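You operate a simulated robot arm through the tools that you are given. There is no shell and no other tool. Be economical: measure what you need, move in short steps, check, and stop when the job is done.

You are at the controls of a simulated robot arm. One attempt, no reset.

JOB
Set the back rail against the blue plate and lock it.
Fine: the plate with the black grip lies between the rails while you set it, and goes back where it lay.

The check looks at the end state, three seconds after you hand in, the way a careful person would. Anything else that was tipped, shoved, dropped, spilled or broken makes it a failure.

ROBOT AND FRAMES
A 7-joint arm with a fingered hand on a trunk, on a base that drives. Base frame: it is fixed to the floor where the robot stands at the start and does not move with it; the origin is under the middle of the robot, x ahead of it, y to its left, z up. Units: m, degrees, N and s.
Its first joint turns from -69.0 to 172.0 degrees. Places, roughly: back guide lever [0.5, 0.2, 1]; back guide rail [0.7, 0.1, 1]; black stop lever [0.5, 0.1, 0.9]; blue clamp lever [0.5, 0.1, 0.9]; carriage lever [0.9, -0.1, 1.2]; foot block knob [0.9, 0, 1.1]; front guide lever [0.5, -0.2, 1]; green press lever [0.5, 0, 0.9]; infeed belt switch [0.5, -0.1, 0.9]. Payload 5 kg.
Tool frame: the origin (TCP) lies between the finger pads and is the grasp point; the fingertips stand 0.032 m ahead of it; z points along the fingers, y is the line along which they close. The gripper opens to 0.16 m. The gripper's body begins 0.089 m behind the TCP. The gripper is a hand of 3 fingers: y runs from the thumb to the fingers, the wrist lies at [0, 0, -0.252] in the tool frame, and closing takes about 1.5 s.
Orientation is told as [roll, pitch, yaw] about the base's x, y, z axes, in that order, counted from this pose: with the fingers straight down and closing along the base's y, the tool's x points along the base's -x, its y along +y and its z along -z.

CONTROLS
- The arm moves only by the tool move_arm. Its argument "steps" is a list of rows, each a list of 3 entries, a list of its own where there are three numbers: the shift along the base's x, y, z in cm, then the turn, a rotation vector about the base's x, y, z in degrees, then the gripper command, from -1 (shut) to 1 (fully open), values between in proportion. In form: [[[tx, ty, tz], [rx, ry, rz], jaw], ...]. A call has 1 to 10 rows; each row is the pose to reach, as a shift and turn from the pose commanded when the call began. Each row takes 0.2 s and may step no farther than 0.05 m and 8.6 degrees from the row before; otherwise, or with a gripper value out of range, the whole call is refused. Where a pose cannot be reached the arm comes as near as it can. A force on the tool above 40 N (or 10 N above the force at the start of the call, whichever is more), or a blocked arm, ends the call early, and 0.2 s more pass. The fingers move at their own pace (about 0.108 m/s each) and stop on an object; they squeeze with about 25 N. The grip force told is the motor's: it shows also when the fingers shut on nothing. Time passes only in rows, and 0.2 s behind the last, so rows that repeat a pose let the fingers close. The reply holds the time, the measured pose of the TCP, the force on the tool along the base axes, the opening and the grip force, in the units named above and with some noise, with the torque about the TCP (base axes, N m) and any sound that the robot's microphone picked up, and new pictures: "views" is both (left out), scene, wrist or none.
- Cameras (640 x 400 px; columns grow to the right, rows downward): "scene" is now at [0.1357, -0.0154, 1.3723]; the picture's right is [-0.12, -0.99, -0.00], its down [-0.55, 0.07, -0.83] and it looks along [0.83, -0.10, -0.55] (base axes); focal length 254 px, centre (320, 200). "wrist" rides on the gripper at [0.065, -0.004, -0.116] in the tool frame; the picture's right is [0.06, 1.00, 0.00], its down [-0.87, 0.05, -0.49] and it looks along [-0.49, 0.03, 0.87] (tool axes); focal length 261 px, centre (320, 200).
- move_column(by): slides the trunk up (or, below 0, down) by that many m; the arm and the scene camera ride with it, the base frame stays. It gives what a move gives, with no picture.
- roll_base(legs): drives the robot by 1 to 6 legs, each [ahead, left, turn to the left] in m, m and degrees, along the robot's own axes; the way and the turn of a leg run together, so that a leg with both is an arc; at most 1.5 m and 180 degrees a leg. The arm and the cameras ride along, it lands a little off, and it stops where it bumps. It gives what a move gives, and a new picture of the scene camera.
- preshape(shape): the hand has 3 fingers and takes this shape, open, in about a second: jaw (thumb against the fingers, like two jaws); tri (thumb and two fingers); tip (a fingertip pinch); poke (one finger out to press); point (the index stretched); flat (the hand flat); cup (the hand cupped); fist (a fist). The gripper value then closes the fingers along that shape, each until it touches; the sizes above hold for jaw. It gives what a move gives, with no picture.
- head_to(pan, tilt): turns the head with the scene camera to pan (to the left, within 86 degrees either way) and tilt (down, from -29 to 69), counted from straight ahead of the robot. It gives what a move gives, and a new picture of the scene camera.
- point_at(camera, pixels): for up to 12 pixels [column, row] of the newest picture of that camera ("zoom" is the newest enlarged one), the place [x, y, z] in the base frame of the surface seen there, good to about 0.002 m, but the place of the scene camera against the robot may be out by one fixed shift of up to 0.012 m in any direction. No time passes.
- close_up(camera, box): a new picture of the part [left, top, right, bottom] of that camera's present view, enlarged. No time passes.
- finish_job(): hands the job in; it is judged then, once.

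Go step by step. Measure first, check grasps and placings, and put right what went wrong. The budget is 80 turns and 260 pictures, counting those below and the enlarged ones. Unless the task says otherwise, let go and move clear before handing in, and close with one line.

The tools are called after ">>>" as name(argument=value, ...) on one line, values as JSON. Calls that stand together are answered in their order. move_arm: Moves the arm, as the interface text tells. Its arguments: {"type":"object","properties":{"steps":{"type":"array","items":{"type":"array"}},"views":{"type":"string","enum":["both","scene","wrist","none"]}},"required":["steps"]} The other tools are called the same way: move_column (by) slides the trunk up or down; preshape (shape) gives the hand a shape; roll_base (legs) drives the base; head_to (pan, tilt) turns the head that bears the scene camera; point_at (camera, pixels) gives the place of the surface under pixels of a picture; close_up (camera, box) takes an enlarged picture of a part of a camera's view; finish_job () hands the job in.

At the start:

```text
t: 0.0
position: [0.6632, -0.1975, 1.1969]
tool_rot: [-0.1, 0.0, 0.0]
ft_force: [-0.8, -0.6, -0.2]
torque: [-0.02, 0.01, 0.04]
finger_gap: 0.16
finger_force: 0.1
shape: jaw
trunk travel left (down, up): [-0.525, 0.415]
robot x, y, heading: [-0.0027, -0.004, 0.0]
head pan, tilt: [-7.0, 33.6]
```

scene: 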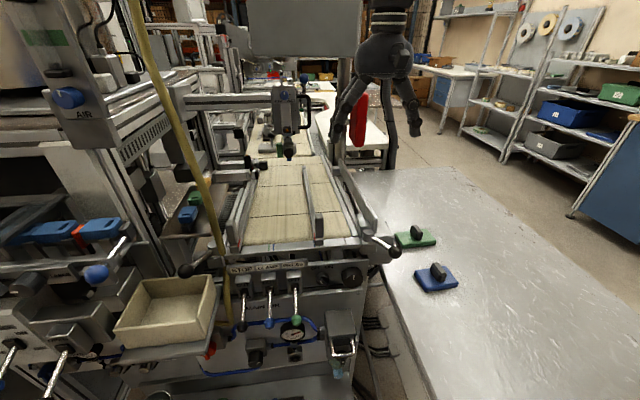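
wrist: 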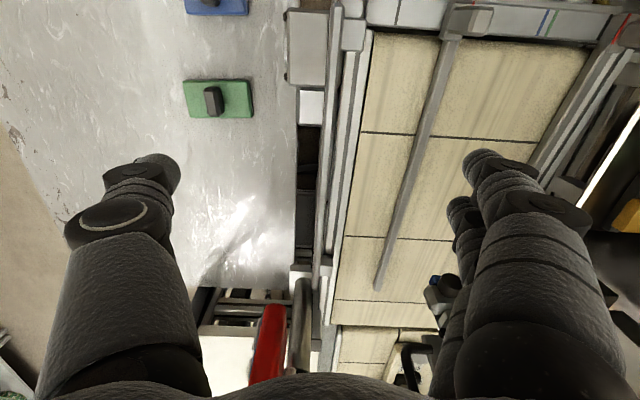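

The scene shows a belt with two rails (around 240,200 and 310,200), and a green plate (415,238) and a blue plate (437,278) on the steel table. I'll enlarge these areas before I measure anything.

>>> close_up(camera="scene", box=[160, 130, 480, 330])

>>> close_up(camera="scene", box=[170, 220, 330, 320])

>>> close_up(camera="scene", box=[180, 140, 340, 240])

>>> close_up(camera="scene", box=[330, 210, 490, 310])

```text
2.00 times, centred on (320, 230) of scene
```

zoom: 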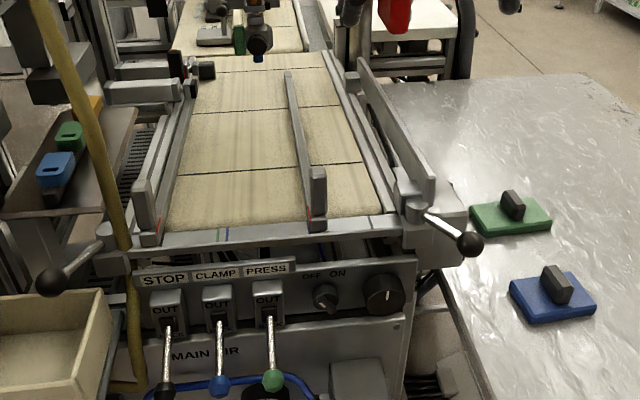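

```text
4.00 times, centred on (250, 270) of scene
```

zoom: 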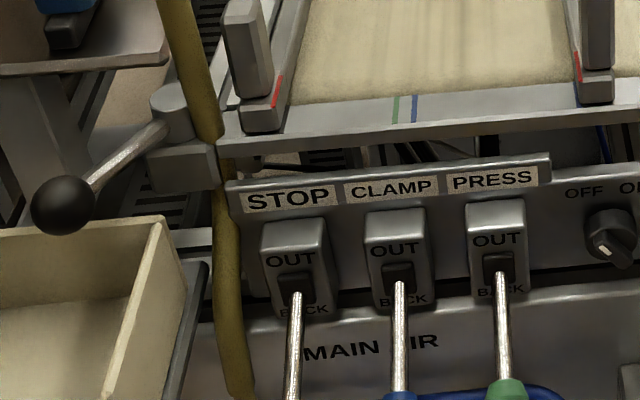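

```text
4.00 times, centred on (260, 190) of scene
```

zoom: 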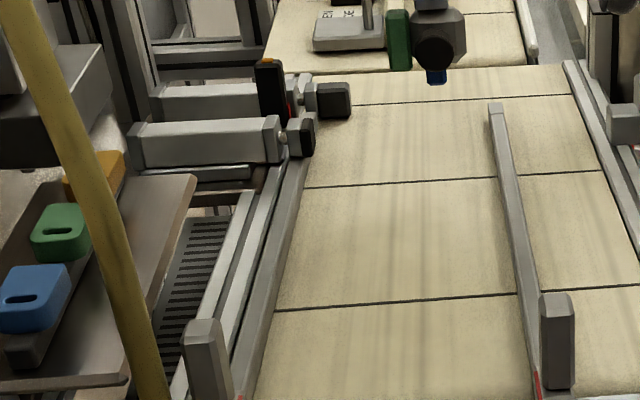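

```text
4.00 times, centred on (410, 260) of scene
```

zoom: 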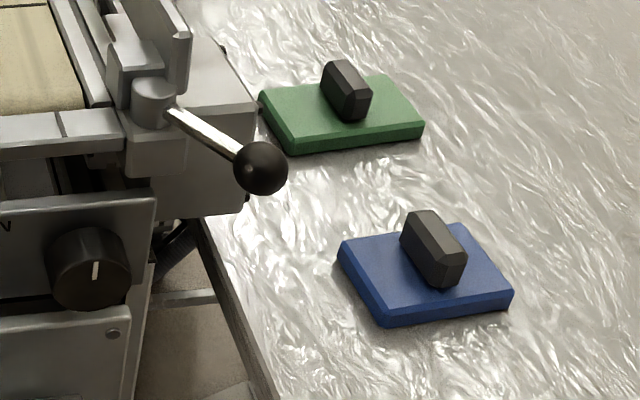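

There are two rails with red pointer marks, at scene (240,240) and (318,240), and two clamp levers. I'll measure the rails, the scale marks, the levers and the plates.

>>> point_at(camera="scene", pixels=[[236, 246], [235, 222], [245, 200], [256, 170], [318, 243], [319, 216], [312, 200], [304, 168], [269, 247], [274, 247], [284, 220], [232, 240]])

>>> point_at(camera="scene", pixels=[[186, 270], [212, 250], [394, 252], [370, 234], [345, 235], [365, 210], [437, 272], [438, 264], [417, 280], [427, 291], [458, 283], [445, 266]])

>>> close_up(camera="scene", box=[220, 220, 300, 270])

>>> close_up(camera="scene", box=[290, 200, 410, 275])

>>> close_up(camera="wrist", box=[300, 0, 640, 212])

```text
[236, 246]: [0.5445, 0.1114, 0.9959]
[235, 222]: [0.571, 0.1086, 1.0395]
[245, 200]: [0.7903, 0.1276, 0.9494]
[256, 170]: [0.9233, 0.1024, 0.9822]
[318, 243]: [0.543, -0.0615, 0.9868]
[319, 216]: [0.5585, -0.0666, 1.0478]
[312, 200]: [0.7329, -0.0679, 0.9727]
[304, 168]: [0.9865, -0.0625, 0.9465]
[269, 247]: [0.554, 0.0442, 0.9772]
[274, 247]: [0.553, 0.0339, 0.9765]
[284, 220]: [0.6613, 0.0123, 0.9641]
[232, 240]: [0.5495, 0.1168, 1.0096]
```

```text
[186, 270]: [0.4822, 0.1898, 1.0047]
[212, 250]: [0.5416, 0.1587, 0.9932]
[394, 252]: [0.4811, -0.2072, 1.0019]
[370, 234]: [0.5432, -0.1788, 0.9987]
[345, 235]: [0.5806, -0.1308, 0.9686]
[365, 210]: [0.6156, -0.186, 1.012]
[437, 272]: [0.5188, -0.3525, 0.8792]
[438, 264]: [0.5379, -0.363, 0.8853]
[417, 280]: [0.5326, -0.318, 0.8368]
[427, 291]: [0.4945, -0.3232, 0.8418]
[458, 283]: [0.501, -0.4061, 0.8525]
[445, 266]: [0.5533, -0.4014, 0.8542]
```

```text
8.00 times, centred on (260, 245) of scene
```

zoom: 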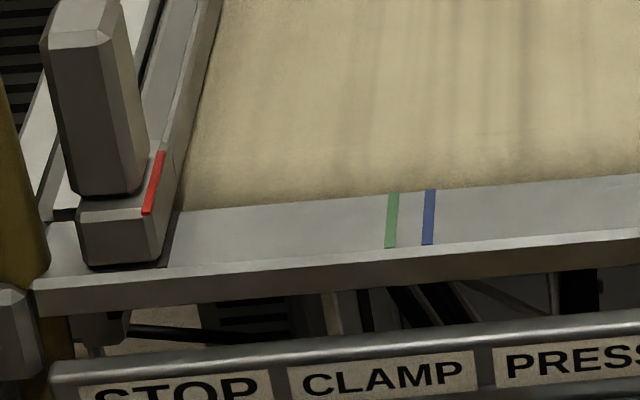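

```text
5.33 times, centred on (350, 238) of scene
```

zoom: 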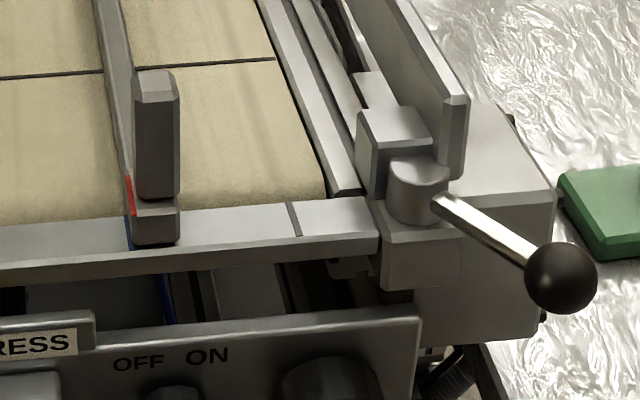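

```text
1.88 times, centred on (470, 106) of wrist
```

zoom: 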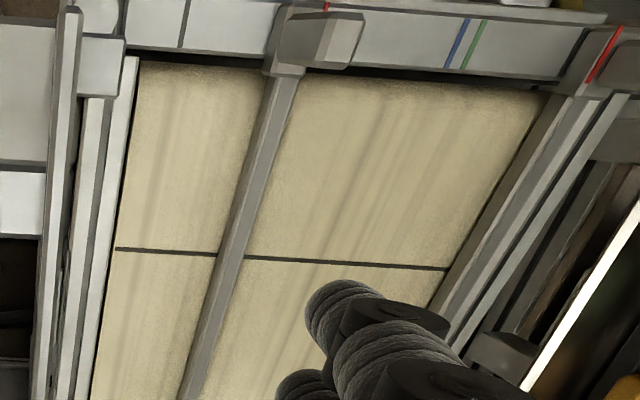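

The front rail's inner face is near y=-0.06. The back rail is near y=0.11 and has to come in to meet the blue plate. Next I'll measure the plate's corners and its grip in an enlarged view.

>>> close_up(camera="scene", box=[400, 250, 480, 300])

```text
8.00 times, centred on (440, 275) of scene
```

zoom: 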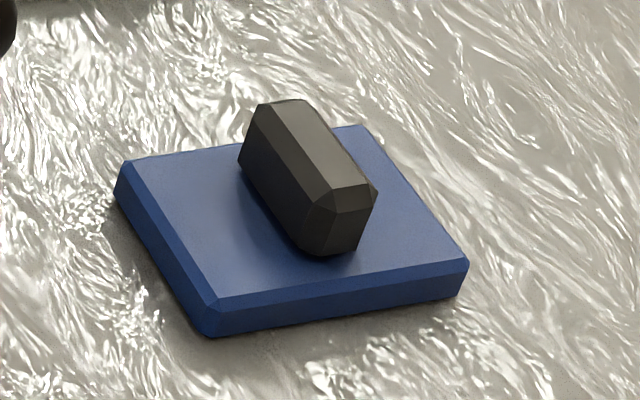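

>>> point_at(camera="zoom", pixels=[[132, 163], [213, 298], [466, 262], [360, 128], [282, 106], [335, 186], [256, 106], [308, 204], [376, 194], [160, 230], [340, 315], [245, 180]])

>>> head_to(pan=10, tilt=45)

```text
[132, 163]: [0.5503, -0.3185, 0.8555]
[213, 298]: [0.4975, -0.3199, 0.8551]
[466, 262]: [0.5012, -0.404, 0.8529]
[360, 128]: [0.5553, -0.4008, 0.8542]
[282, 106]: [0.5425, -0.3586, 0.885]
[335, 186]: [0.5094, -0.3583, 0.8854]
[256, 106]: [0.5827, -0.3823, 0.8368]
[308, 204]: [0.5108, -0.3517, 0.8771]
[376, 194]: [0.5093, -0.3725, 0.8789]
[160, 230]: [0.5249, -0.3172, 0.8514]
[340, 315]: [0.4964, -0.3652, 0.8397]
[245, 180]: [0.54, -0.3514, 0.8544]
```

```text
t: 0.8
position: [0.6647, -0.1969, 1.1979]
tool_rot: [-0.1, 0.1, 0.0]
ft_force: [0.3, -0.4, 0.8]
torque: [-0.01, -0.02, 0.0]
finger_gap: 0.1597
finger_force: 0.0
shape: jaw
trunk travel left (down, up): [-0.525, 0.415]
robot x, y, heading: [0.0044, -0.0033, 0.1]
head pan, tilt: [10.0, 45.0]
```

scene: 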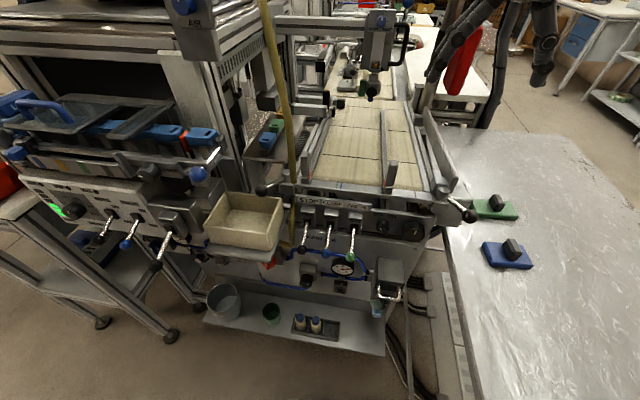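

The blue plate is about 0.055 × 0.088 m, with the long side along y. Its grip is centred near (0.526,-0.362) with its top at z=0.885. The yellow hose at (292,150) hangs near the back lever, so I'll locate it and study the back lever.

>>> close_up(camera="scene", box=[240, 100, 400, 200])

>>> close_up(camera="scene", box=[240, 150, 340, 212])

>>> point_at(camera="scene", pixels=[[263, 10], [272, 50], [281, 90], [287, 120], [291, 150], [293, 180], [294, 210], [292, 240], [263, 190], [275, 187], [285, 187], [272, 195]])

```text
4.00 times, centred on (320, 150) of scene
```

zoom: 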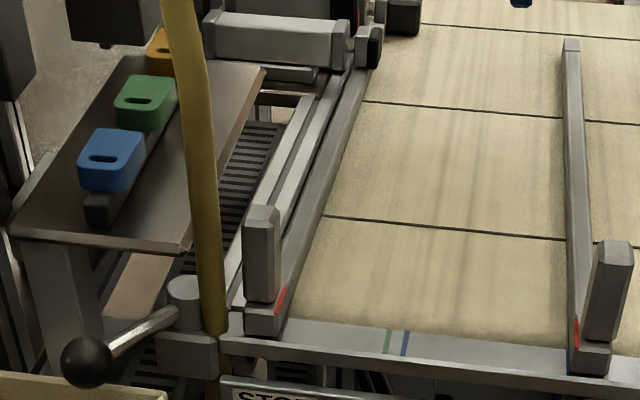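

```text
6.40 times, centred on (290, 181) of scene
```

zoom: 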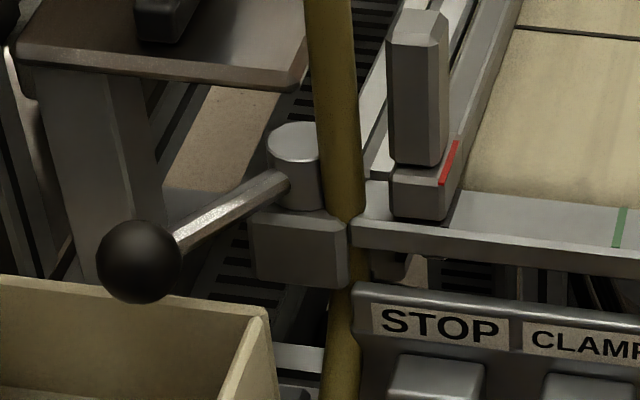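

```text
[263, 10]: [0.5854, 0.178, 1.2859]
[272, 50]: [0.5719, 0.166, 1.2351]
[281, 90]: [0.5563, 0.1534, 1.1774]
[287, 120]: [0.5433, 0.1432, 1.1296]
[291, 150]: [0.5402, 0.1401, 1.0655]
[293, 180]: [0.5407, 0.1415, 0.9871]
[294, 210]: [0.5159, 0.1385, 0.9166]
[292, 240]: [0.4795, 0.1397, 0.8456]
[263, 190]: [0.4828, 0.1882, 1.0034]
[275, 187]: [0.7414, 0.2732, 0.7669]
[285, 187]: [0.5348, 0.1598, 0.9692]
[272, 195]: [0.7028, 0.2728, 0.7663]
```

The hose hangs between the back lever hub and the rail post, at about (0.54,0.14). I'll hover the wrist camera behind the blue plate to measure it without the scene camera's offset.

>>> move_arm(steps=[[[-4, -2.5, 0], [0, 0, 0], 1], [[-8, -5, 0], [0, 0, 0], 1], [[-12, -8, 0], [0, 0, 0], 1], [[-16, -10.5, 0], [0, 0, 0], 1], [[-20, -13.5, 0], [0, 0, 0], 1], [[-23, -16.5, 0], [0, 0, 0], 1], [[-23, -16.5, 0], [0, 0, 0], 1]], views="both")

```text
t: 2.4
position: [0.4545, -0.3329, 1.1723]
tool_rot: [0.0, 0.0, -0.1]
ft_force: [0.1, -0.9, -0.3]
torque: [-0.03, -0.03, -0.01]
finger_gap: 0.16
finger_force: 0.0
shape: jaw
out of reach, approached as far as the arm can: row 5, 6, 7
trunk travel left (down, up): [-0.525, 0.415]
robot x, y, heading: [-0.0022, -0.0005, -0.1]
head pan, tilt: [10.0, 45.0]
```

scene: 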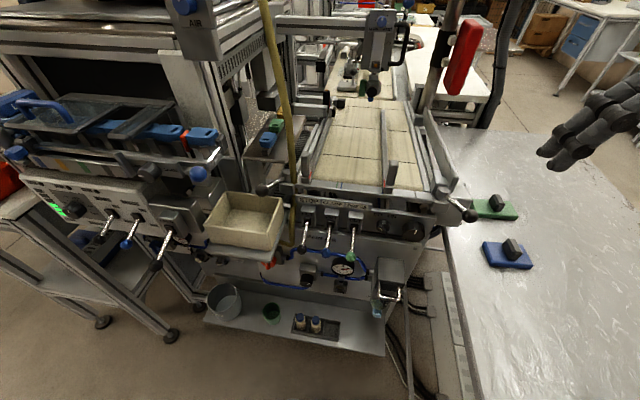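
wrist: 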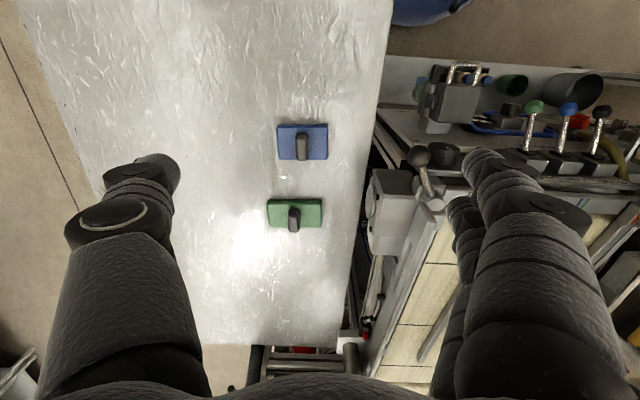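

Both plates are visible from the wrist, with the blue one at (303,143) and the green one at (294,214). I'll measure the blue plate in an enlarged wrist view.

>>> close_up(camera="wrist", box=[250, 105, 346, 165])

```text
6.67 times, centred on (298, 135) of wrist
```

zoom: 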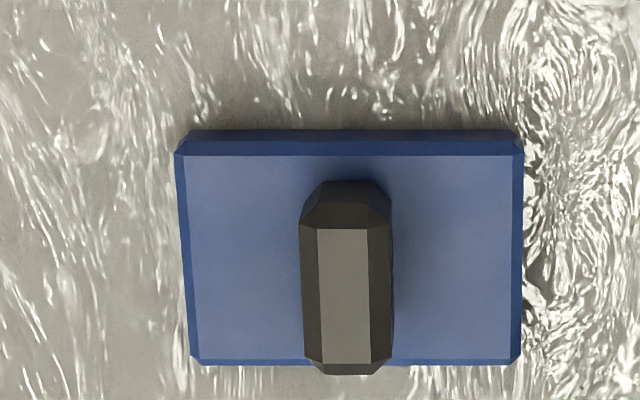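

>>> point_at(camera="zoom", pixels=[[190, 157], [511, 155], [511, 355], [202, 355], [176, 155], [523, 155], [320, 232], [368, 232], [322, 358], [369, 358], [303, 300], [390, 300]])

>>> point_at(camera="wrist", pixels=[[303, 135], [284, 150], [420, 155], [438, 204], [431, 250], [421, 350], [400, 320], [440, 340], [270, 160], [600, 220]])

>>> close_up(camera="wrist", box=[360, 130, 488, 210])

```text
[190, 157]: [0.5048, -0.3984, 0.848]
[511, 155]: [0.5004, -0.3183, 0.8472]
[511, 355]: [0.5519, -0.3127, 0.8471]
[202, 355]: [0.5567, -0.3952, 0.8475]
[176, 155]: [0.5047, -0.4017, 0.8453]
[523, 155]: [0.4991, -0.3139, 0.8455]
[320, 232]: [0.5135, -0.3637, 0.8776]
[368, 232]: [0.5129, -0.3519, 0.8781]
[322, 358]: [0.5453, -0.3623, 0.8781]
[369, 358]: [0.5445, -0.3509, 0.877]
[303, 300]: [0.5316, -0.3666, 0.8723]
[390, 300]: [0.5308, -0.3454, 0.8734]
```

```text
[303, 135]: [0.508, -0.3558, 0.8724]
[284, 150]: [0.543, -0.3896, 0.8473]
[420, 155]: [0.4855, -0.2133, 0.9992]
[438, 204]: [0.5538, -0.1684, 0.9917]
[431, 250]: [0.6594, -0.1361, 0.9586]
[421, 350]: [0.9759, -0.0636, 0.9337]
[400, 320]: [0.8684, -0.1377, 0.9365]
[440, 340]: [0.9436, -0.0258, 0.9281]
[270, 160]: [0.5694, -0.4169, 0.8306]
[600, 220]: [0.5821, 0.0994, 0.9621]
```

```text
5.00 times, centred on (424, 170) of wrist
```

zoom: 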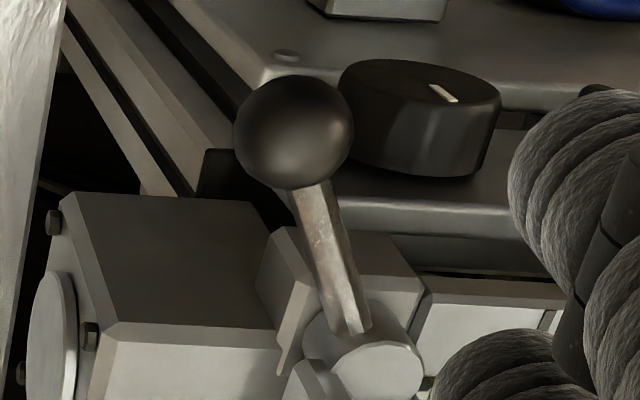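

Wrist readings put the grip centre at (0.529,-0.356), about 0.021 m wide with its top at z=0.878, and the plate yawed about +3°. I'll move above it with the gripper half open.

>>> move_arm(steps=[[[2.5, -0.8, -3], [0, 0, 1], 0.2], [[5, -1.6, -6], [0, 0, 2], 0.0], [[7.4, -2.3, -10], [0, 0, 3], 0.0], [[7.4, -2.3, -14], [0, 0, 3], 0.0], [[7.4, -2.3, -18], [0, 0, 3], 0], [[7.4, -2.3, -18], [0, 0, 3], 0]], views="wrist")

```text
t: 3.8
position: [0.531, -0.3535, 0.9958]
tool_rot: [-0.1, -0.1, 3.1]
ft_force: [0.8, -0.1, 0.4]
torque: [-0.03, -0.03, -0.04]
finger_gap: 0.0803
finger_force: 0.1
shape: jaw
trunk travel left (down, up): [-0.525, 0.415]
robot x, y, heading: [-0.0036, -0.0007, -0.0]
head pan, tilt: [10.0, 45.0]
```

wrist: 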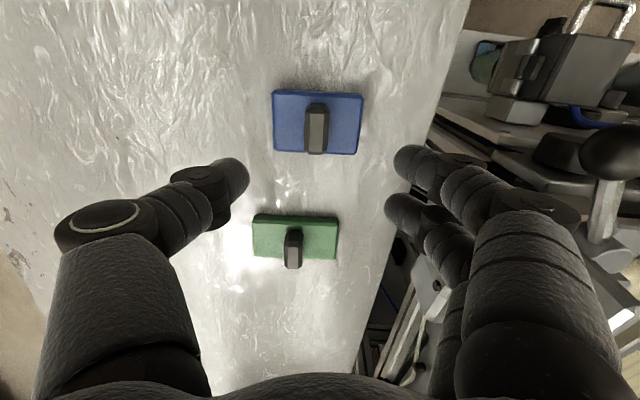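

The grip shows at (316,128), nearly under the TCP. I'll re-measure it at close range before descending.

>>> close_up(camera="wrist", box=[260, 80, 372, 150])

>>> point_at(camera="wrist", pixels=[[312, 114], [323, 114], [312, 150], [322, 150], [317, 130], [305, 130], [328, 130], [273, 96], [362, 96], [359, 150], [276, 148], [300, 110]])

```text
5.71 times, centred on (316, 115) of wrist
```

zoom: 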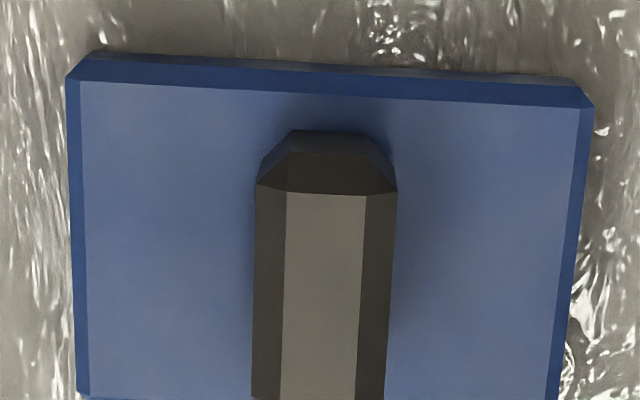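

```text
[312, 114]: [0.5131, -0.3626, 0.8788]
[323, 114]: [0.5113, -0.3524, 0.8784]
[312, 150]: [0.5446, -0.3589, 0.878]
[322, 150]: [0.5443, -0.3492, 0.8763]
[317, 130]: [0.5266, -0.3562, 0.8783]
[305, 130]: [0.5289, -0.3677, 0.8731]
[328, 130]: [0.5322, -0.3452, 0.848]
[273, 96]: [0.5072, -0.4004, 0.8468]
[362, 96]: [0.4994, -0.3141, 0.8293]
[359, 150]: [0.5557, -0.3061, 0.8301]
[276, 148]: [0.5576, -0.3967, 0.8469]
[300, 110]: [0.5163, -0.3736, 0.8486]
```

The plate yaw comes out at about 3.5°, which matches the hand. I'll descend onto the grip with a small correction and then close.

>>> move_arm(steps=[[[-0.2, -0.2, -3], [0, 0, 0.4], 0], [[-0.2, -0.2, -6], [0, 0, 0.4], 0], [[-0.2, -0.2, -9], [0, 0, 0.4], -0.2], [[-0.2, -0.2, -11.2], [0, 0, 0.4], -0.3], [[-0.2, -0.2, -11.2], [0, 0, 0.4], -0.3]], views="wrist")

```text
t: 5.0
position: [0.5269, -0.3575, 0.8828]
tool_rot: [0.1, 0.1, 3.4]
ft_force: [-0.1, 0.1, 0.5]
torque: [-0.01, 0.0, -0.01]
finger_gap: 0.0566
finger_force: 0.0
shape: jaw
trunk travel left (down, up): [-0.525, 0.415]
robot x, y, heading: [-0.0029, 0.0017, -0.1]
head pan, tilt: [10.0, 45.0]
```

wrist: 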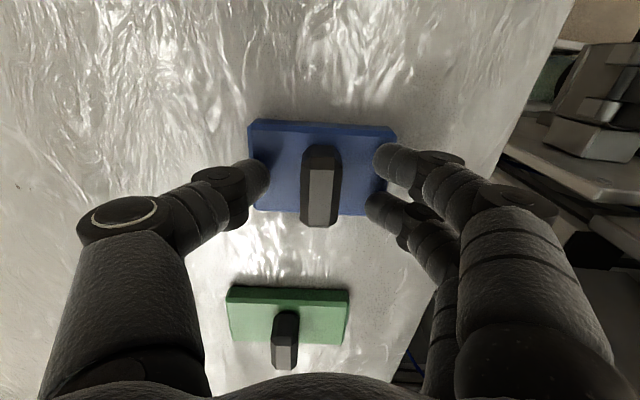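

The thumb and fingers straddle the grip at (320,190). Closing now.

>>> move_arm(steps=[[[0, 0, 0], [0, 0, 0], -1], [[0, 0, 0], [0, 0, 0], -1], [[0, 0, 0], [0, 0, 0], -1], [[0, 0, 0], [0, 0, 0], -1], [[0, 0, 0], [0, 0, 0], -1], [[0, 0, 0], [0, 0, 0], -1], [[0, 0, 0], [0, 0, 0], -1]], views="wrist")

```text
t: 6.6
position: [0.5268, -0.3575, 0.8816]
tool_rot: [0.0, 0.0, 3.4]
ft_force: [0.0, 0.1, -1.4]
torque: [0.02, -0.01, 0.02]
finger_gap: 0.0166
finger_force: 25.2
shape: jaw
trunk travel left (down, up): [-0.525, 0.415]
robot x, y, heading: [0.0048, 0.0009, -0.0]
head pan, tilt: [10.0, 45.0]
```

wrist: 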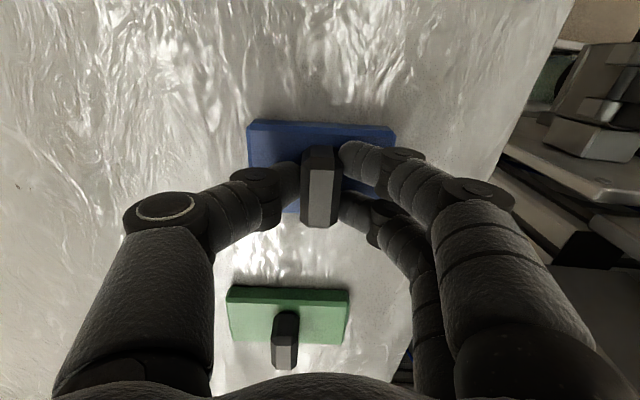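

The grip is held (gap 0.0166, 25 N) and the plate did not shift. Lifting straight up first.

>>> move_arm(steps=[[[0, 0, 2], [0, 0, 0], -1], [[0, 0, 5], [0, 0, 0], -1], [[0, 0, 9], [0, 0, 0], -1], [[0, 0, 13], [0, 0, 0], -1], [[0, 0, 17], [0, 0, 0], -1], [[0, 0, 21], [0, 0, 0], -1], [[0, 0, 25], [0, 0, 0], -1], [[0, 0, 25], [0, 0, 0], -1]], views="both")

```text
t: 8.4
position: [0.5305, -0.3571, 1.1309]
tool_rot: [0.1, 0.1, 3.4]
ft_force: [0.7, 0.0, -0.6]
torque: [0.01, 0.01, -0.02]
finger_gap: 0.0168
finger_force: 25.4
shape: jaw
trunk travel left (down, up): [-0.525, 0.415]
robot x, y, heading: [0.0024, -0.0039, 0.2]
head pan, tilt: [10.0, 45.0]
```

scene: 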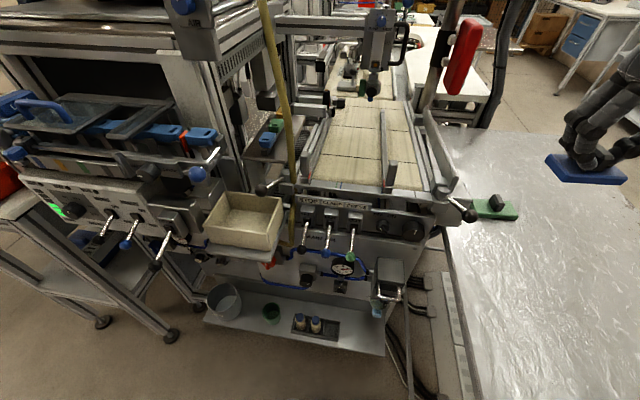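
wrist: 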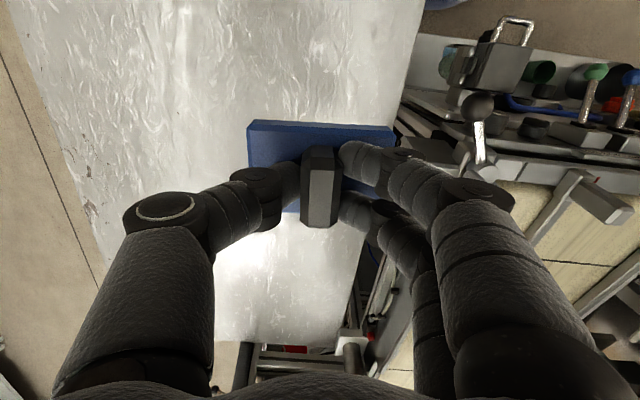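

The plate is lifted cleanly. Now I'll carry it over the gap between the rails, at about (0.66, 0.015), and square it up to the rails.

>>> move_arm(steps=[[[1.5, 4.2, 0], [0, 0, -0.5], -1], [[3, 8.4, 0], [0, 0, -1], -1], [[4.5, 12.6, 0], [0, 0, -1.5], -1], [[6, 16.8, 0], [0, 0, -2], -1], [[7.5, 21, 0], [0, 0, -2.5], -1], [[9, 25.2, 0], [0, 0, -3], -1], [[10.5, 29.4, 0], [0, 0, -3.4], -1], [[12, 33.4, 0], [0, 0, -3.4], -1], [[13, 37, 0], [0, 0, -3.4], -1], [[13, 37, 0], [0, 0, -3.4], -1]], views="both")

```text
t: 10.6
position: [0.6597, 0.0108, 1.1344]
tool_rot: [0.1, 0.0, -0.1]
ft_force: [0.2, 0.0, -0.8]
torque: [0.0, 0.0, -0.01]
finger_gap: 0.0166
finger_force: 25.5
shape: jaw
trunk travel left (down, up): [-0.525, 0.415]
robot x, y, heading: [0.002, 0.004, 0.2]
head pan, tilt: [10.0, 45.0]
```

scene: 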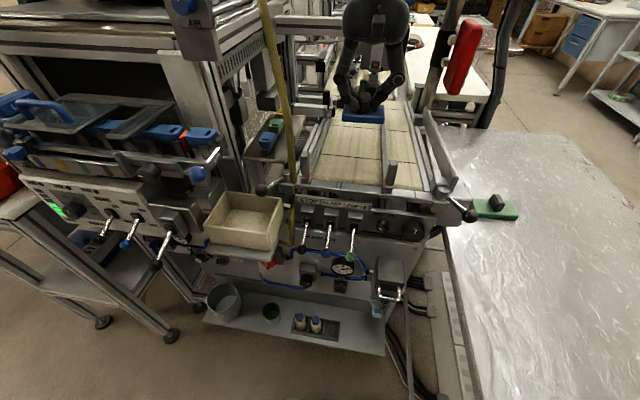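
wrist: 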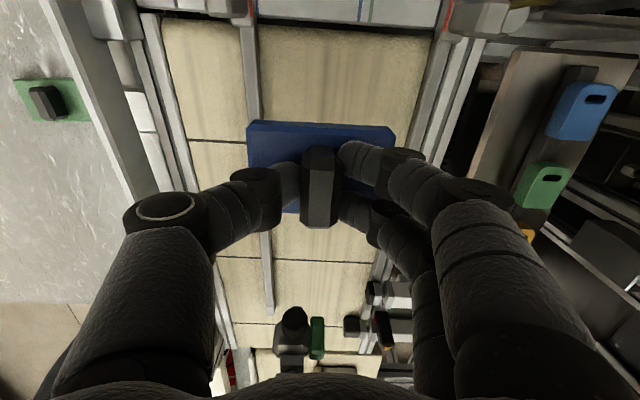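

The plate now hangs over the gap. I'll measure the rail faces, the rail tops and the belt height from the wrist view.

>>> close_up(camera="wrist", box=[225, 0, 481, 160])

>>> point_at(camera="wrist", pixels=[[250, 80], [258, 80], [264, 80], [246, 80], [300, 80], [425, 80], [420, 80], [430, 80], [265, 240], [269, 290], [275, 230], [440, 60]])

```text
2.50 times, centred on (353, 80) of wrist
```

zoom: 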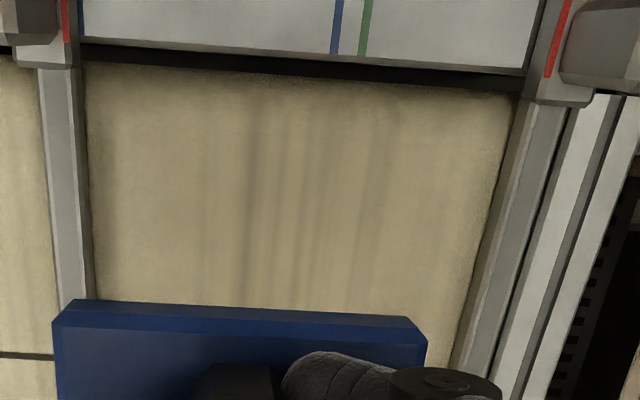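

```text
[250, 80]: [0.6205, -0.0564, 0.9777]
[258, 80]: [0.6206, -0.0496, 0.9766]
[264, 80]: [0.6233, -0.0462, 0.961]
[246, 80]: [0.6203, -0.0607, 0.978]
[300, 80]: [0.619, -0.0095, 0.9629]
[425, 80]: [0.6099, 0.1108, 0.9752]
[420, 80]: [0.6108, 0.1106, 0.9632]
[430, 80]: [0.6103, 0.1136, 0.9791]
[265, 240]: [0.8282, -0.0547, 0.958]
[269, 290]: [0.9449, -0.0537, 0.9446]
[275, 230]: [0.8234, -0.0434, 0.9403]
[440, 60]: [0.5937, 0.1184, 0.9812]
```

The belt slopes down away from me at about 5.8° (z 0.963 at x=0.62, 0.940 at x=0.82). The front rail's inner face is near y=-0.048. I'll pitch the plate to match the slope and lower it to just above the belt beside the front rail.

>>> move_arm(steps=[[[1.5, -0.3, -2], [0, 2, 0], -1], [[3, -0.6, -4], [0, 4, 0], -1], [[4, -0.9, -6.5], [0, 5.8, 0], -1], [[4, -0.9, -9], [0, 5.8, 0], -1], [[4, -0.9, -10.7], [0, 5.8, 0], -1], [[4, -0.9, -10.7], [0, 5.8, 0], -1]], views="both")

```text
t: 12.0
position: [0.6985, 0.0066, 1.0268]
tool_rot: [0.0, 5.8, -0.1]
ft_force: [-0.2, -0.3, -0.5]
torque: [-0.01, -0.02, -0.01]
finger_gap: 0.0167
finger_force: 25.8
shape: jaw
trunk travel left (down, up): [-0.525, 0.415]
robot x, y, heading: [0.0018, 0.0031, -0.0]
head pan, tilt: [10.0, 45.0]
```

scene: 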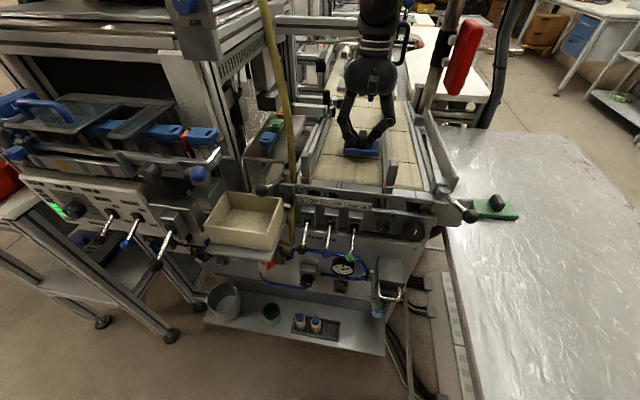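
wrist: 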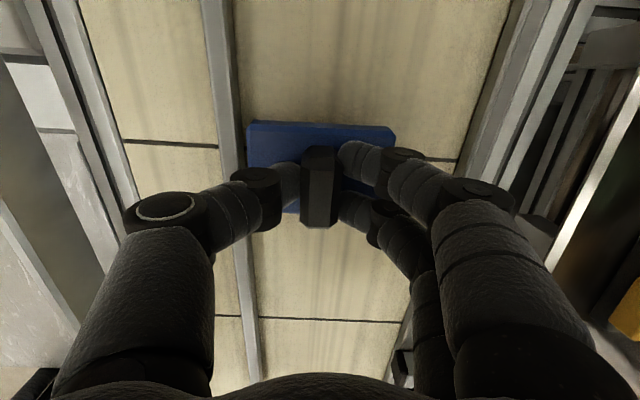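

The plate has about 1 cm of clearance to the front rail. I'll shift 5 mm toward it and lower until it touches.

>>> move_arm(steps=[[[0, -0.5, -0.6], [0, 0, 0], -1], [[0, -0.5, -1.2], [0, 0, 0], -1], [[0, -0.5, -1.6], [0, 0, 0], -1], [[0, -0.5, -1.9], [0, 0, 0], -1], [[0, -0.5, -2.1], [0, 0, 0], -1]], views="both")

>>> close_up(camera="scene", box=[290, 100, 434, 190])

```text
t: 13.2
position: [0.6975, 0.0002, 1.0059]
tool_rot: [0.1, 5.7, 0.0]
ft_force: [2.3, 0.0, 11.8]
torque: [0.01, -0.01, 0.0]
finger_gap: 0.0171
finger_force: 25.3
shape: jaw
trunk travel left (down, up): [-0.525, 0.415]
robot x, y, heading: [-0.0016, 0.0012, -0.0]
head pan, tilt: [10.0, 45.0]
```

scene: 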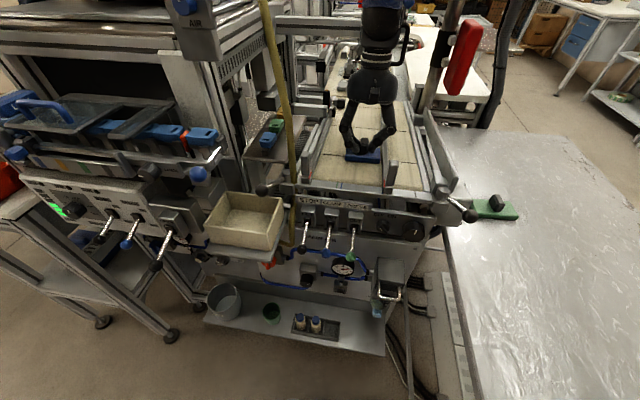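
wrist: 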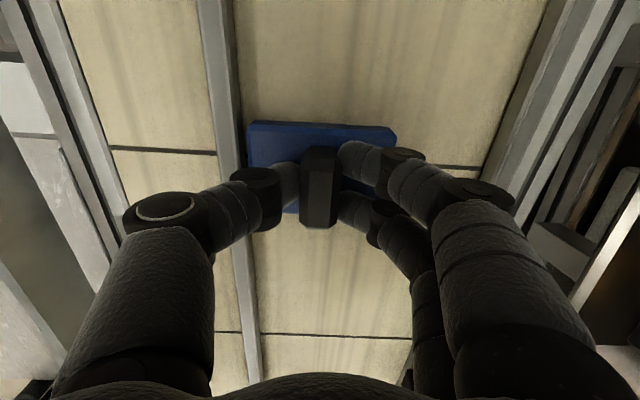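

```text
4.44 times, centred on (362, 145) of scene
```

zoom: 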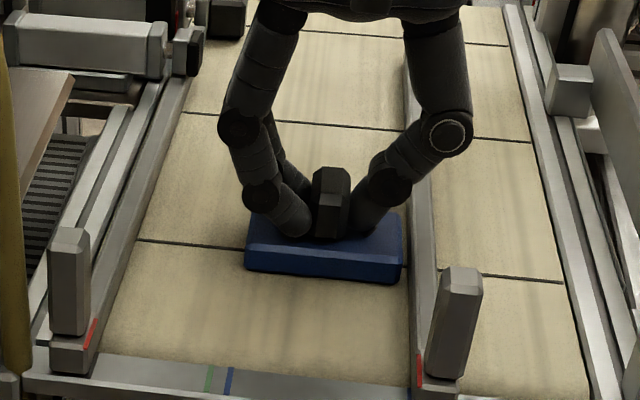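

The plate rests on the belt (12 N at contact), a few millimetres from the front rail. I'll release it and lift straight up.

>>> move_arm(steps=[[[0, 0, 0.2], [0, 0, 0], -0.8], [[0, 0, 0.2], [0, 0, 0], -0.3], [[0, 0, 0.2], [0, 0, 0], -0.3], [[0, 0, 0.2], [0, 0, 0], -0.3], [[0, 0, 3], [0, 0, 0], -0.3], [[0, 0, 7], [0, 0, 0], -0.3], [[0, 0, 11], [0, 0, 0], -0.3], [[0, 0, 15], [0, -3, 0], -0.3], [[0, 0, 18], [0, -5.8, 0], -0.3]], views="both")

>>> close_up(camera="scene", box=[290, 100, 434, 190])

```text
t: 15.2
position: [0.6958, -0.0, 1.1858]
tool_rot: [0.0, -0.1, 0.0]
ft_force: [-0.2, 0.8, 0.0]
torque: [0.0, -0.04, 0.02]
finger_gap: 0.0557
finger_force: 0.1
shape: jaw
trunk travel left (down, up): [-0.525, 0.415]
robot x, y, heading: [0.0035, 0.0011, -0.1]
head pan, tilt: [10.0, 45.0]
```

scene: 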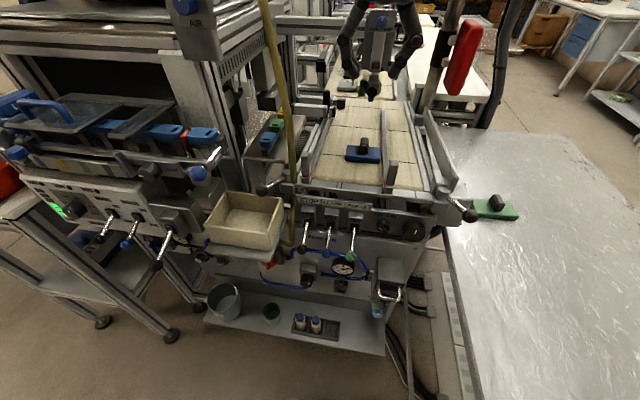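
wrist: 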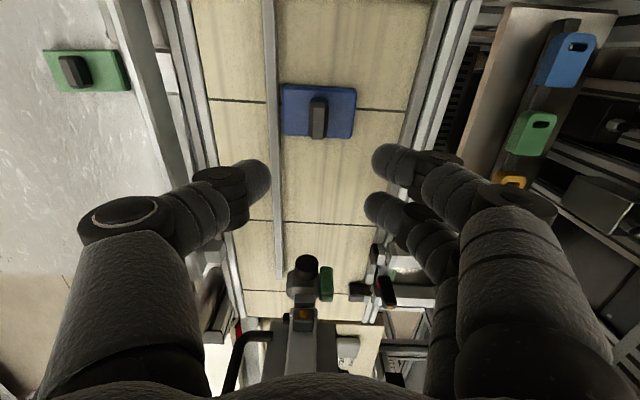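

```text
4.44 times, centred on (362, 145) of scene
```

zoom: 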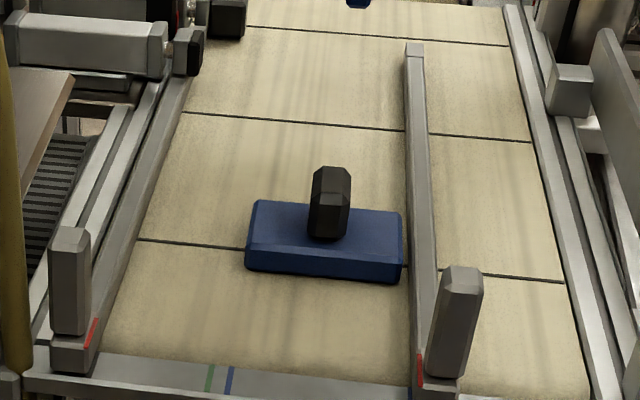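

The plate stands alone, just clear of the front rail. I'll bring the hand to about (0.49,0.03,1.24) to look at the back lever and post from above, staying clear of the hose.

>>> move_arm(steps=[[[-4, 0.5, 1], [0, 0, 0], 0], [[-8, 1, 2], [0, 0, 0], 0], [[-12, 1.5, 3], [0, 0, 0], 0], [[-16, 2, 4], [0, 0, 0], 0], [[-20, 3, 5], [0, 0, 0], 0], [[-20, 3, 5], [0, 0, 0], 0]], views="wrist")

```text
t: 16.6
position: [0.5018, 0.0299, 1.236]
tool_rot: [0.0, 0.0, 0.0]
ft_force: [-0.2, 0.1, 0.3]
torque: [0.01, 0.03, 0.0]
finger_gap: 0.0792
finger_force: 0.0
shape: jaw
trunk travel left (down, up): [-0.525, 0.415]
robot x, y, heading: [-0.0004, -0.0016, -0.3]
head pan, tilt: [10.0, 45.0]
```

wrist: 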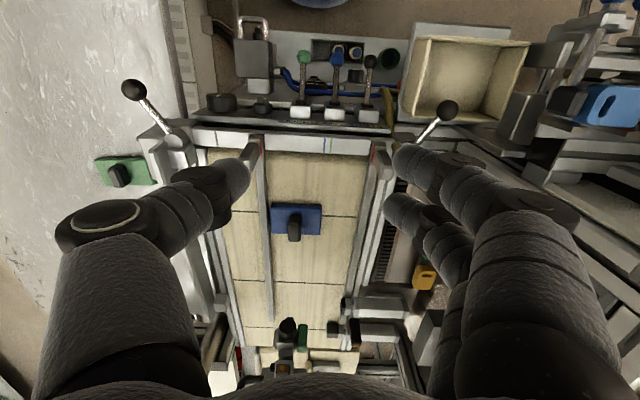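

The back lever's ball is at (447,110) and the finger hides its hub. I'll zoom in and measure.

>>> close_up(camera="wrist", box=[352, 70, 480, 150])

>>> point_at(camera="wrist", pixels=[[447, 108], [452, 112], [430, 128], [420, 137], [388, 100], [390, 120], [380, 150], [376, 150], [133, 88], [160, 120], [171, 132], [415, 80]])

```text
5.00 times, centred on (416, 110) of wrist
```

zoom: 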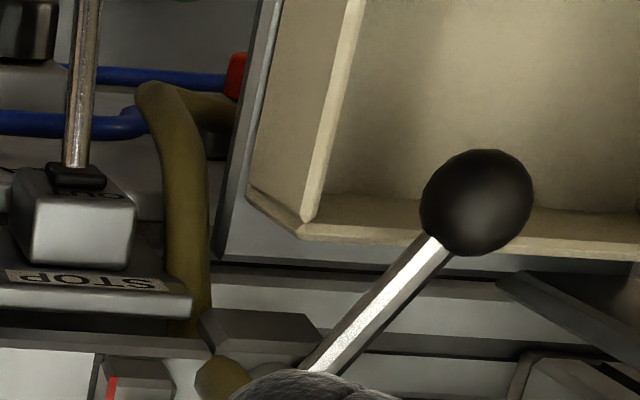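

```text
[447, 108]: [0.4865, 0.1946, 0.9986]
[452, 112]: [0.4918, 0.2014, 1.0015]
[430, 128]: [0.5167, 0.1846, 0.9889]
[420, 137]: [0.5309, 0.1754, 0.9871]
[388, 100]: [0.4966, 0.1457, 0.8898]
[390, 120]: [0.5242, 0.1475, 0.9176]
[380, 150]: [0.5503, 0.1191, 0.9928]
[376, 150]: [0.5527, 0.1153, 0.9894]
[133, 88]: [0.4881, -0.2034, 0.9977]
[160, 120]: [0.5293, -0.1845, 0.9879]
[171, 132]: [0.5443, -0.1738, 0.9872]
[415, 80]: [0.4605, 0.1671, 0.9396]
```

The ball centre is near (0.488,0.198,0.99) and the hub near (0.545,0.166). Both levers sit in mirrored positions. Next I'll measure the back rail's post precisely.

>>> close_up(camera="scene", box=[270, 140, 350, 190])

```text
8.00 times, centred on (310, 165) of scene
```

zoom: 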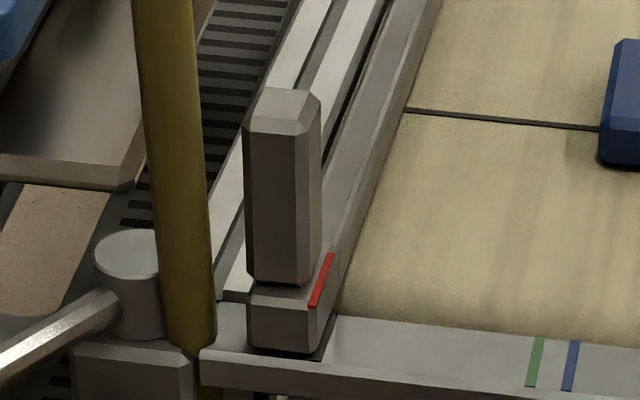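

>>> point_at(camera="zoom", pixels=[[265, 95], [300, 100], [250, 130], [300, 130], [318, 110], [275, 200], [310, 200], [285, 320], [323, 280], [130, 250], [180, 200], [170, 50]])

>>> point_at(camera="zoom", pixels=[[248, 200], [295, 200], [319, 200], [535, 360], [571, 365], [332, 290], [390, 170], [160, 150], [208, 150], [105, 300], [160, 320], [240, 200]])

```text
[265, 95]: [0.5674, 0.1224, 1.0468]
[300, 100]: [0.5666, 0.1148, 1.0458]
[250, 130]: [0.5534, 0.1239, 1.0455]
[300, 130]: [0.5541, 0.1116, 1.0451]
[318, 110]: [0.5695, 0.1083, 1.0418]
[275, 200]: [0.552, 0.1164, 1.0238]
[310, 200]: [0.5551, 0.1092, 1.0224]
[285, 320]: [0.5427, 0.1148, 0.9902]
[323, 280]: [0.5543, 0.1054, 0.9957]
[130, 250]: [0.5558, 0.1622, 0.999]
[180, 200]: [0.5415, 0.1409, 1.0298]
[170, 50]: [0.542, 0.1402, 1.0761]
```

```text
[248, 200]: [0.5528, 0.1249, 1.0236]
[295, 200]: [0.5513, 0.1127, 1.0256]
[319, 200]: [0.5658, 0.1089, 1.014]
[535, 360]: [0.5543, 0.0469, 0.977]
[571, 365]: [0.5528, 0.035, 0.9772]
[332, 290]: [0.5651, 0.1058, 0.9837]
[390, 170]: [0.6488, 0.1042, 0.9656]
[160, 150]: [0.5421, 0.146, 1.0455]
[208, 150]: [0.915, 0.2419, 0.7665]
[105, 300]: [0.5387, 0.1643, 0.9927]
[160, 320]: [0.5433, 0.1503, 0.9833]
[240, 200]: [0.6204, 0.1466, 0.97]
```

True positions are now post centre (0.566,0.121) with its top at z=1.038, and the hose near (0.552,0.146). I'll grip the post along x with the hand leaning away from the hose, starting with a yaw of -90° at a safe spot.

>>> move_arm(steps=[[[0.6, -0.3, 0], [0, 0, -8.5], 0], [[1.2, -0.6, 0], [0, 0, -17], 0], [[1.8, -0.9, 0], [0, 0, -25.5], 0], [[2.4, -1.2, 0], [0, 0, -34], 0], [[3, -1.5, 0], [0, 0, -42.5], 0], [[3.6, -1.8, 0], [0, 0, -51], 0], [[4.2, -2, 0], [0, 0, -59.5], 0], [[4.8, -2, 0], [0, 0, -68], 0], [[5.6, -2, 0], [0, 0, -76.5], 0], [[6.4, -2, 0], [0, 0, -85], 0]], views="scene")

```text
t: 18.8
position: [0.5624, 0.0122, 1.2337]
tool_rot: [0.0, 0.0, -85.1]
ft_force: [-0.4, -0.1, -0.2]
torque: [0.0, 0.02, 0.02]
finger_gap: 0.079
finger_force: 0.1
shape: jaw
trunk travel left (down, up): [-0.525, 0.415]
robot x, y, heading: [0.0006, 0.0051, -0.2]
head pan, tilt: [10.0, 45.0]
```

scene: 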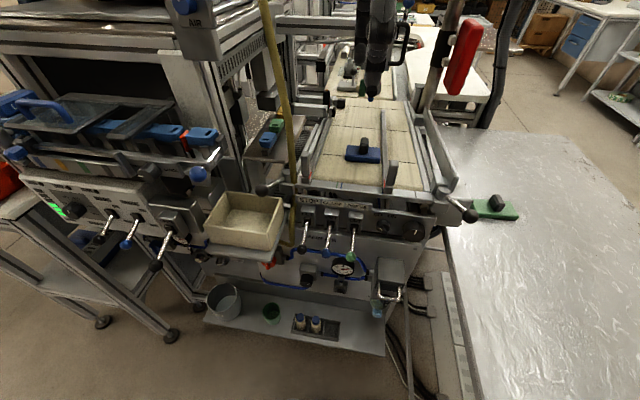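

The yaw is done. Now I'll lean the hand 30° away from the hose and come lower, still short of the post.

>>> move_arm(steps=[[[0, 0.5, 0], [7.5, 0, -1.2], 0], [[0, 1, -1], [15, 0, -2.4], 0], [[0, 1.5, -3], [22.5, 0, -3.6], 0], [[0.2, 2, -5], [30, 0, -4.8], 0], [[0.2, 3, -7], [30, 0, -4.8], 0], [[0.2, 4, -9], [30, 0, -4.8], 0], [[0.2, 4, -9], [30, 0, -4.8], 0]], views="both")

```text
t: 20.4
position: [0.6183, -0.0999, 1.1127]
tool_rot: [1.4, 30.1, -89.2]
ft_force: [0.1, 1.1, -0.1]
torque: [0.01, 0.05, 0.04]
finger_gap: 0.0799
finger_force: 0.1
shape: jaw
out of reach, approached as far as the arm can: row 1, 2, 3, 4, 5, 6, 7
trunk travel left (down, up): [-0.525, 0.415]
robot x, y, heading: [-0.0014, 0.001, 0.1]
head pan, tilt: [10.0, 45.0]
```

scene: 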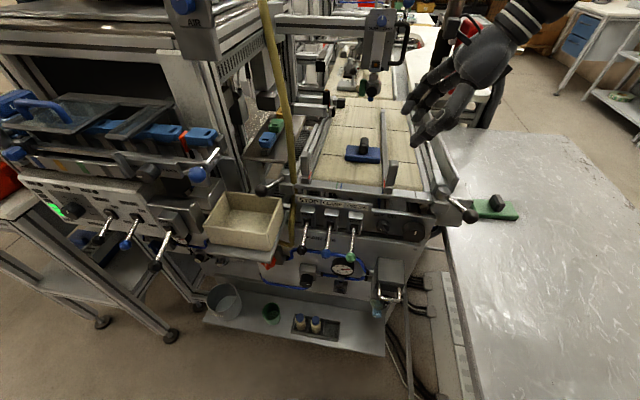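
wrist: 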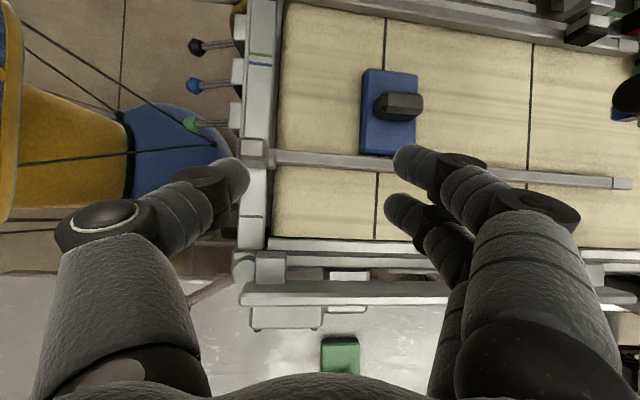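

The arm fell short: it sits at (0.618,-0.100,1.113) with the orientation reached. I'll check whether it can travel toward the post from this configuration.

>>> move_arm(steps=[[[0, 3, 1], [0, 0, 0], 0], [[0, 6, 2], [0, 0, 0], 0], [[-1, 9, 2], [0, 0, 0], 0], [[-2, 12, 2], [0, 0, 0], 0], [[-3, 14, 2], [0, 0, 0], 0], [[-4, 15, 2], [0, 0, 0], 0]], views="none")

```text
t: 21.8
position: [0.6431, -0.0641, 1.1254]
tool_rot: [1.4, 29.9, -89.0]
ft_force: [0.7, -0.1, 1.8]
torque: [0.03, 0.03, 0.01]
finger_gap: 0.0795
finger_force: 0.0
shape: jaw
out of reach, approached as far as the arm can: row 1, 2, 3, 4, 5, 6
trunk travel left (down, up): [-0.525, 0.415]
robot x, y, heading: [-0.0006, 0.0023, 0.3]
head pan, tilt: [10.0, 45.0]
```

The reach limit is on the near side, because the wrist sits too close to the trunk in this lean. I'll back the base up about 0.16 m, which also gives more room.

>>> roll_base(legs=[[-0.16, 0, 0]])

```text
t: 23.2
position: [0.48, -0.0653, 1.1275]
tool_rot: [1.6, 30.0, -89.2]
ft_force: [0.1, 0.4, -0.2]
torque: [-0.02, -0.04, 0.0]
finger_gap: 0.0796
finger_force: 0.0
shape: jaw
trunk travel left (down, up): [-0.525, 0.415]
robot x, y, heading: [-0.1629, -0.002, -0.2]
head pan, tilt: [10.0, 45.0]
```

scene: 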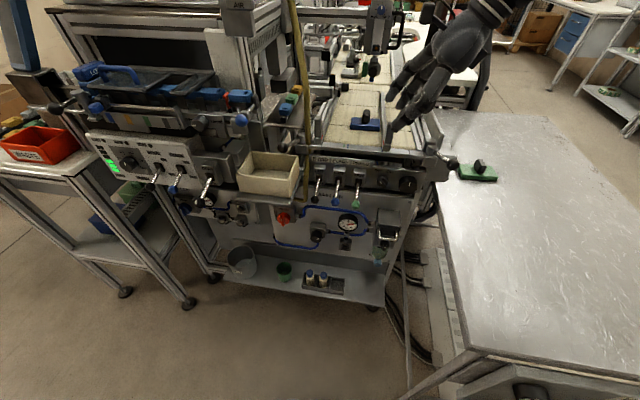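

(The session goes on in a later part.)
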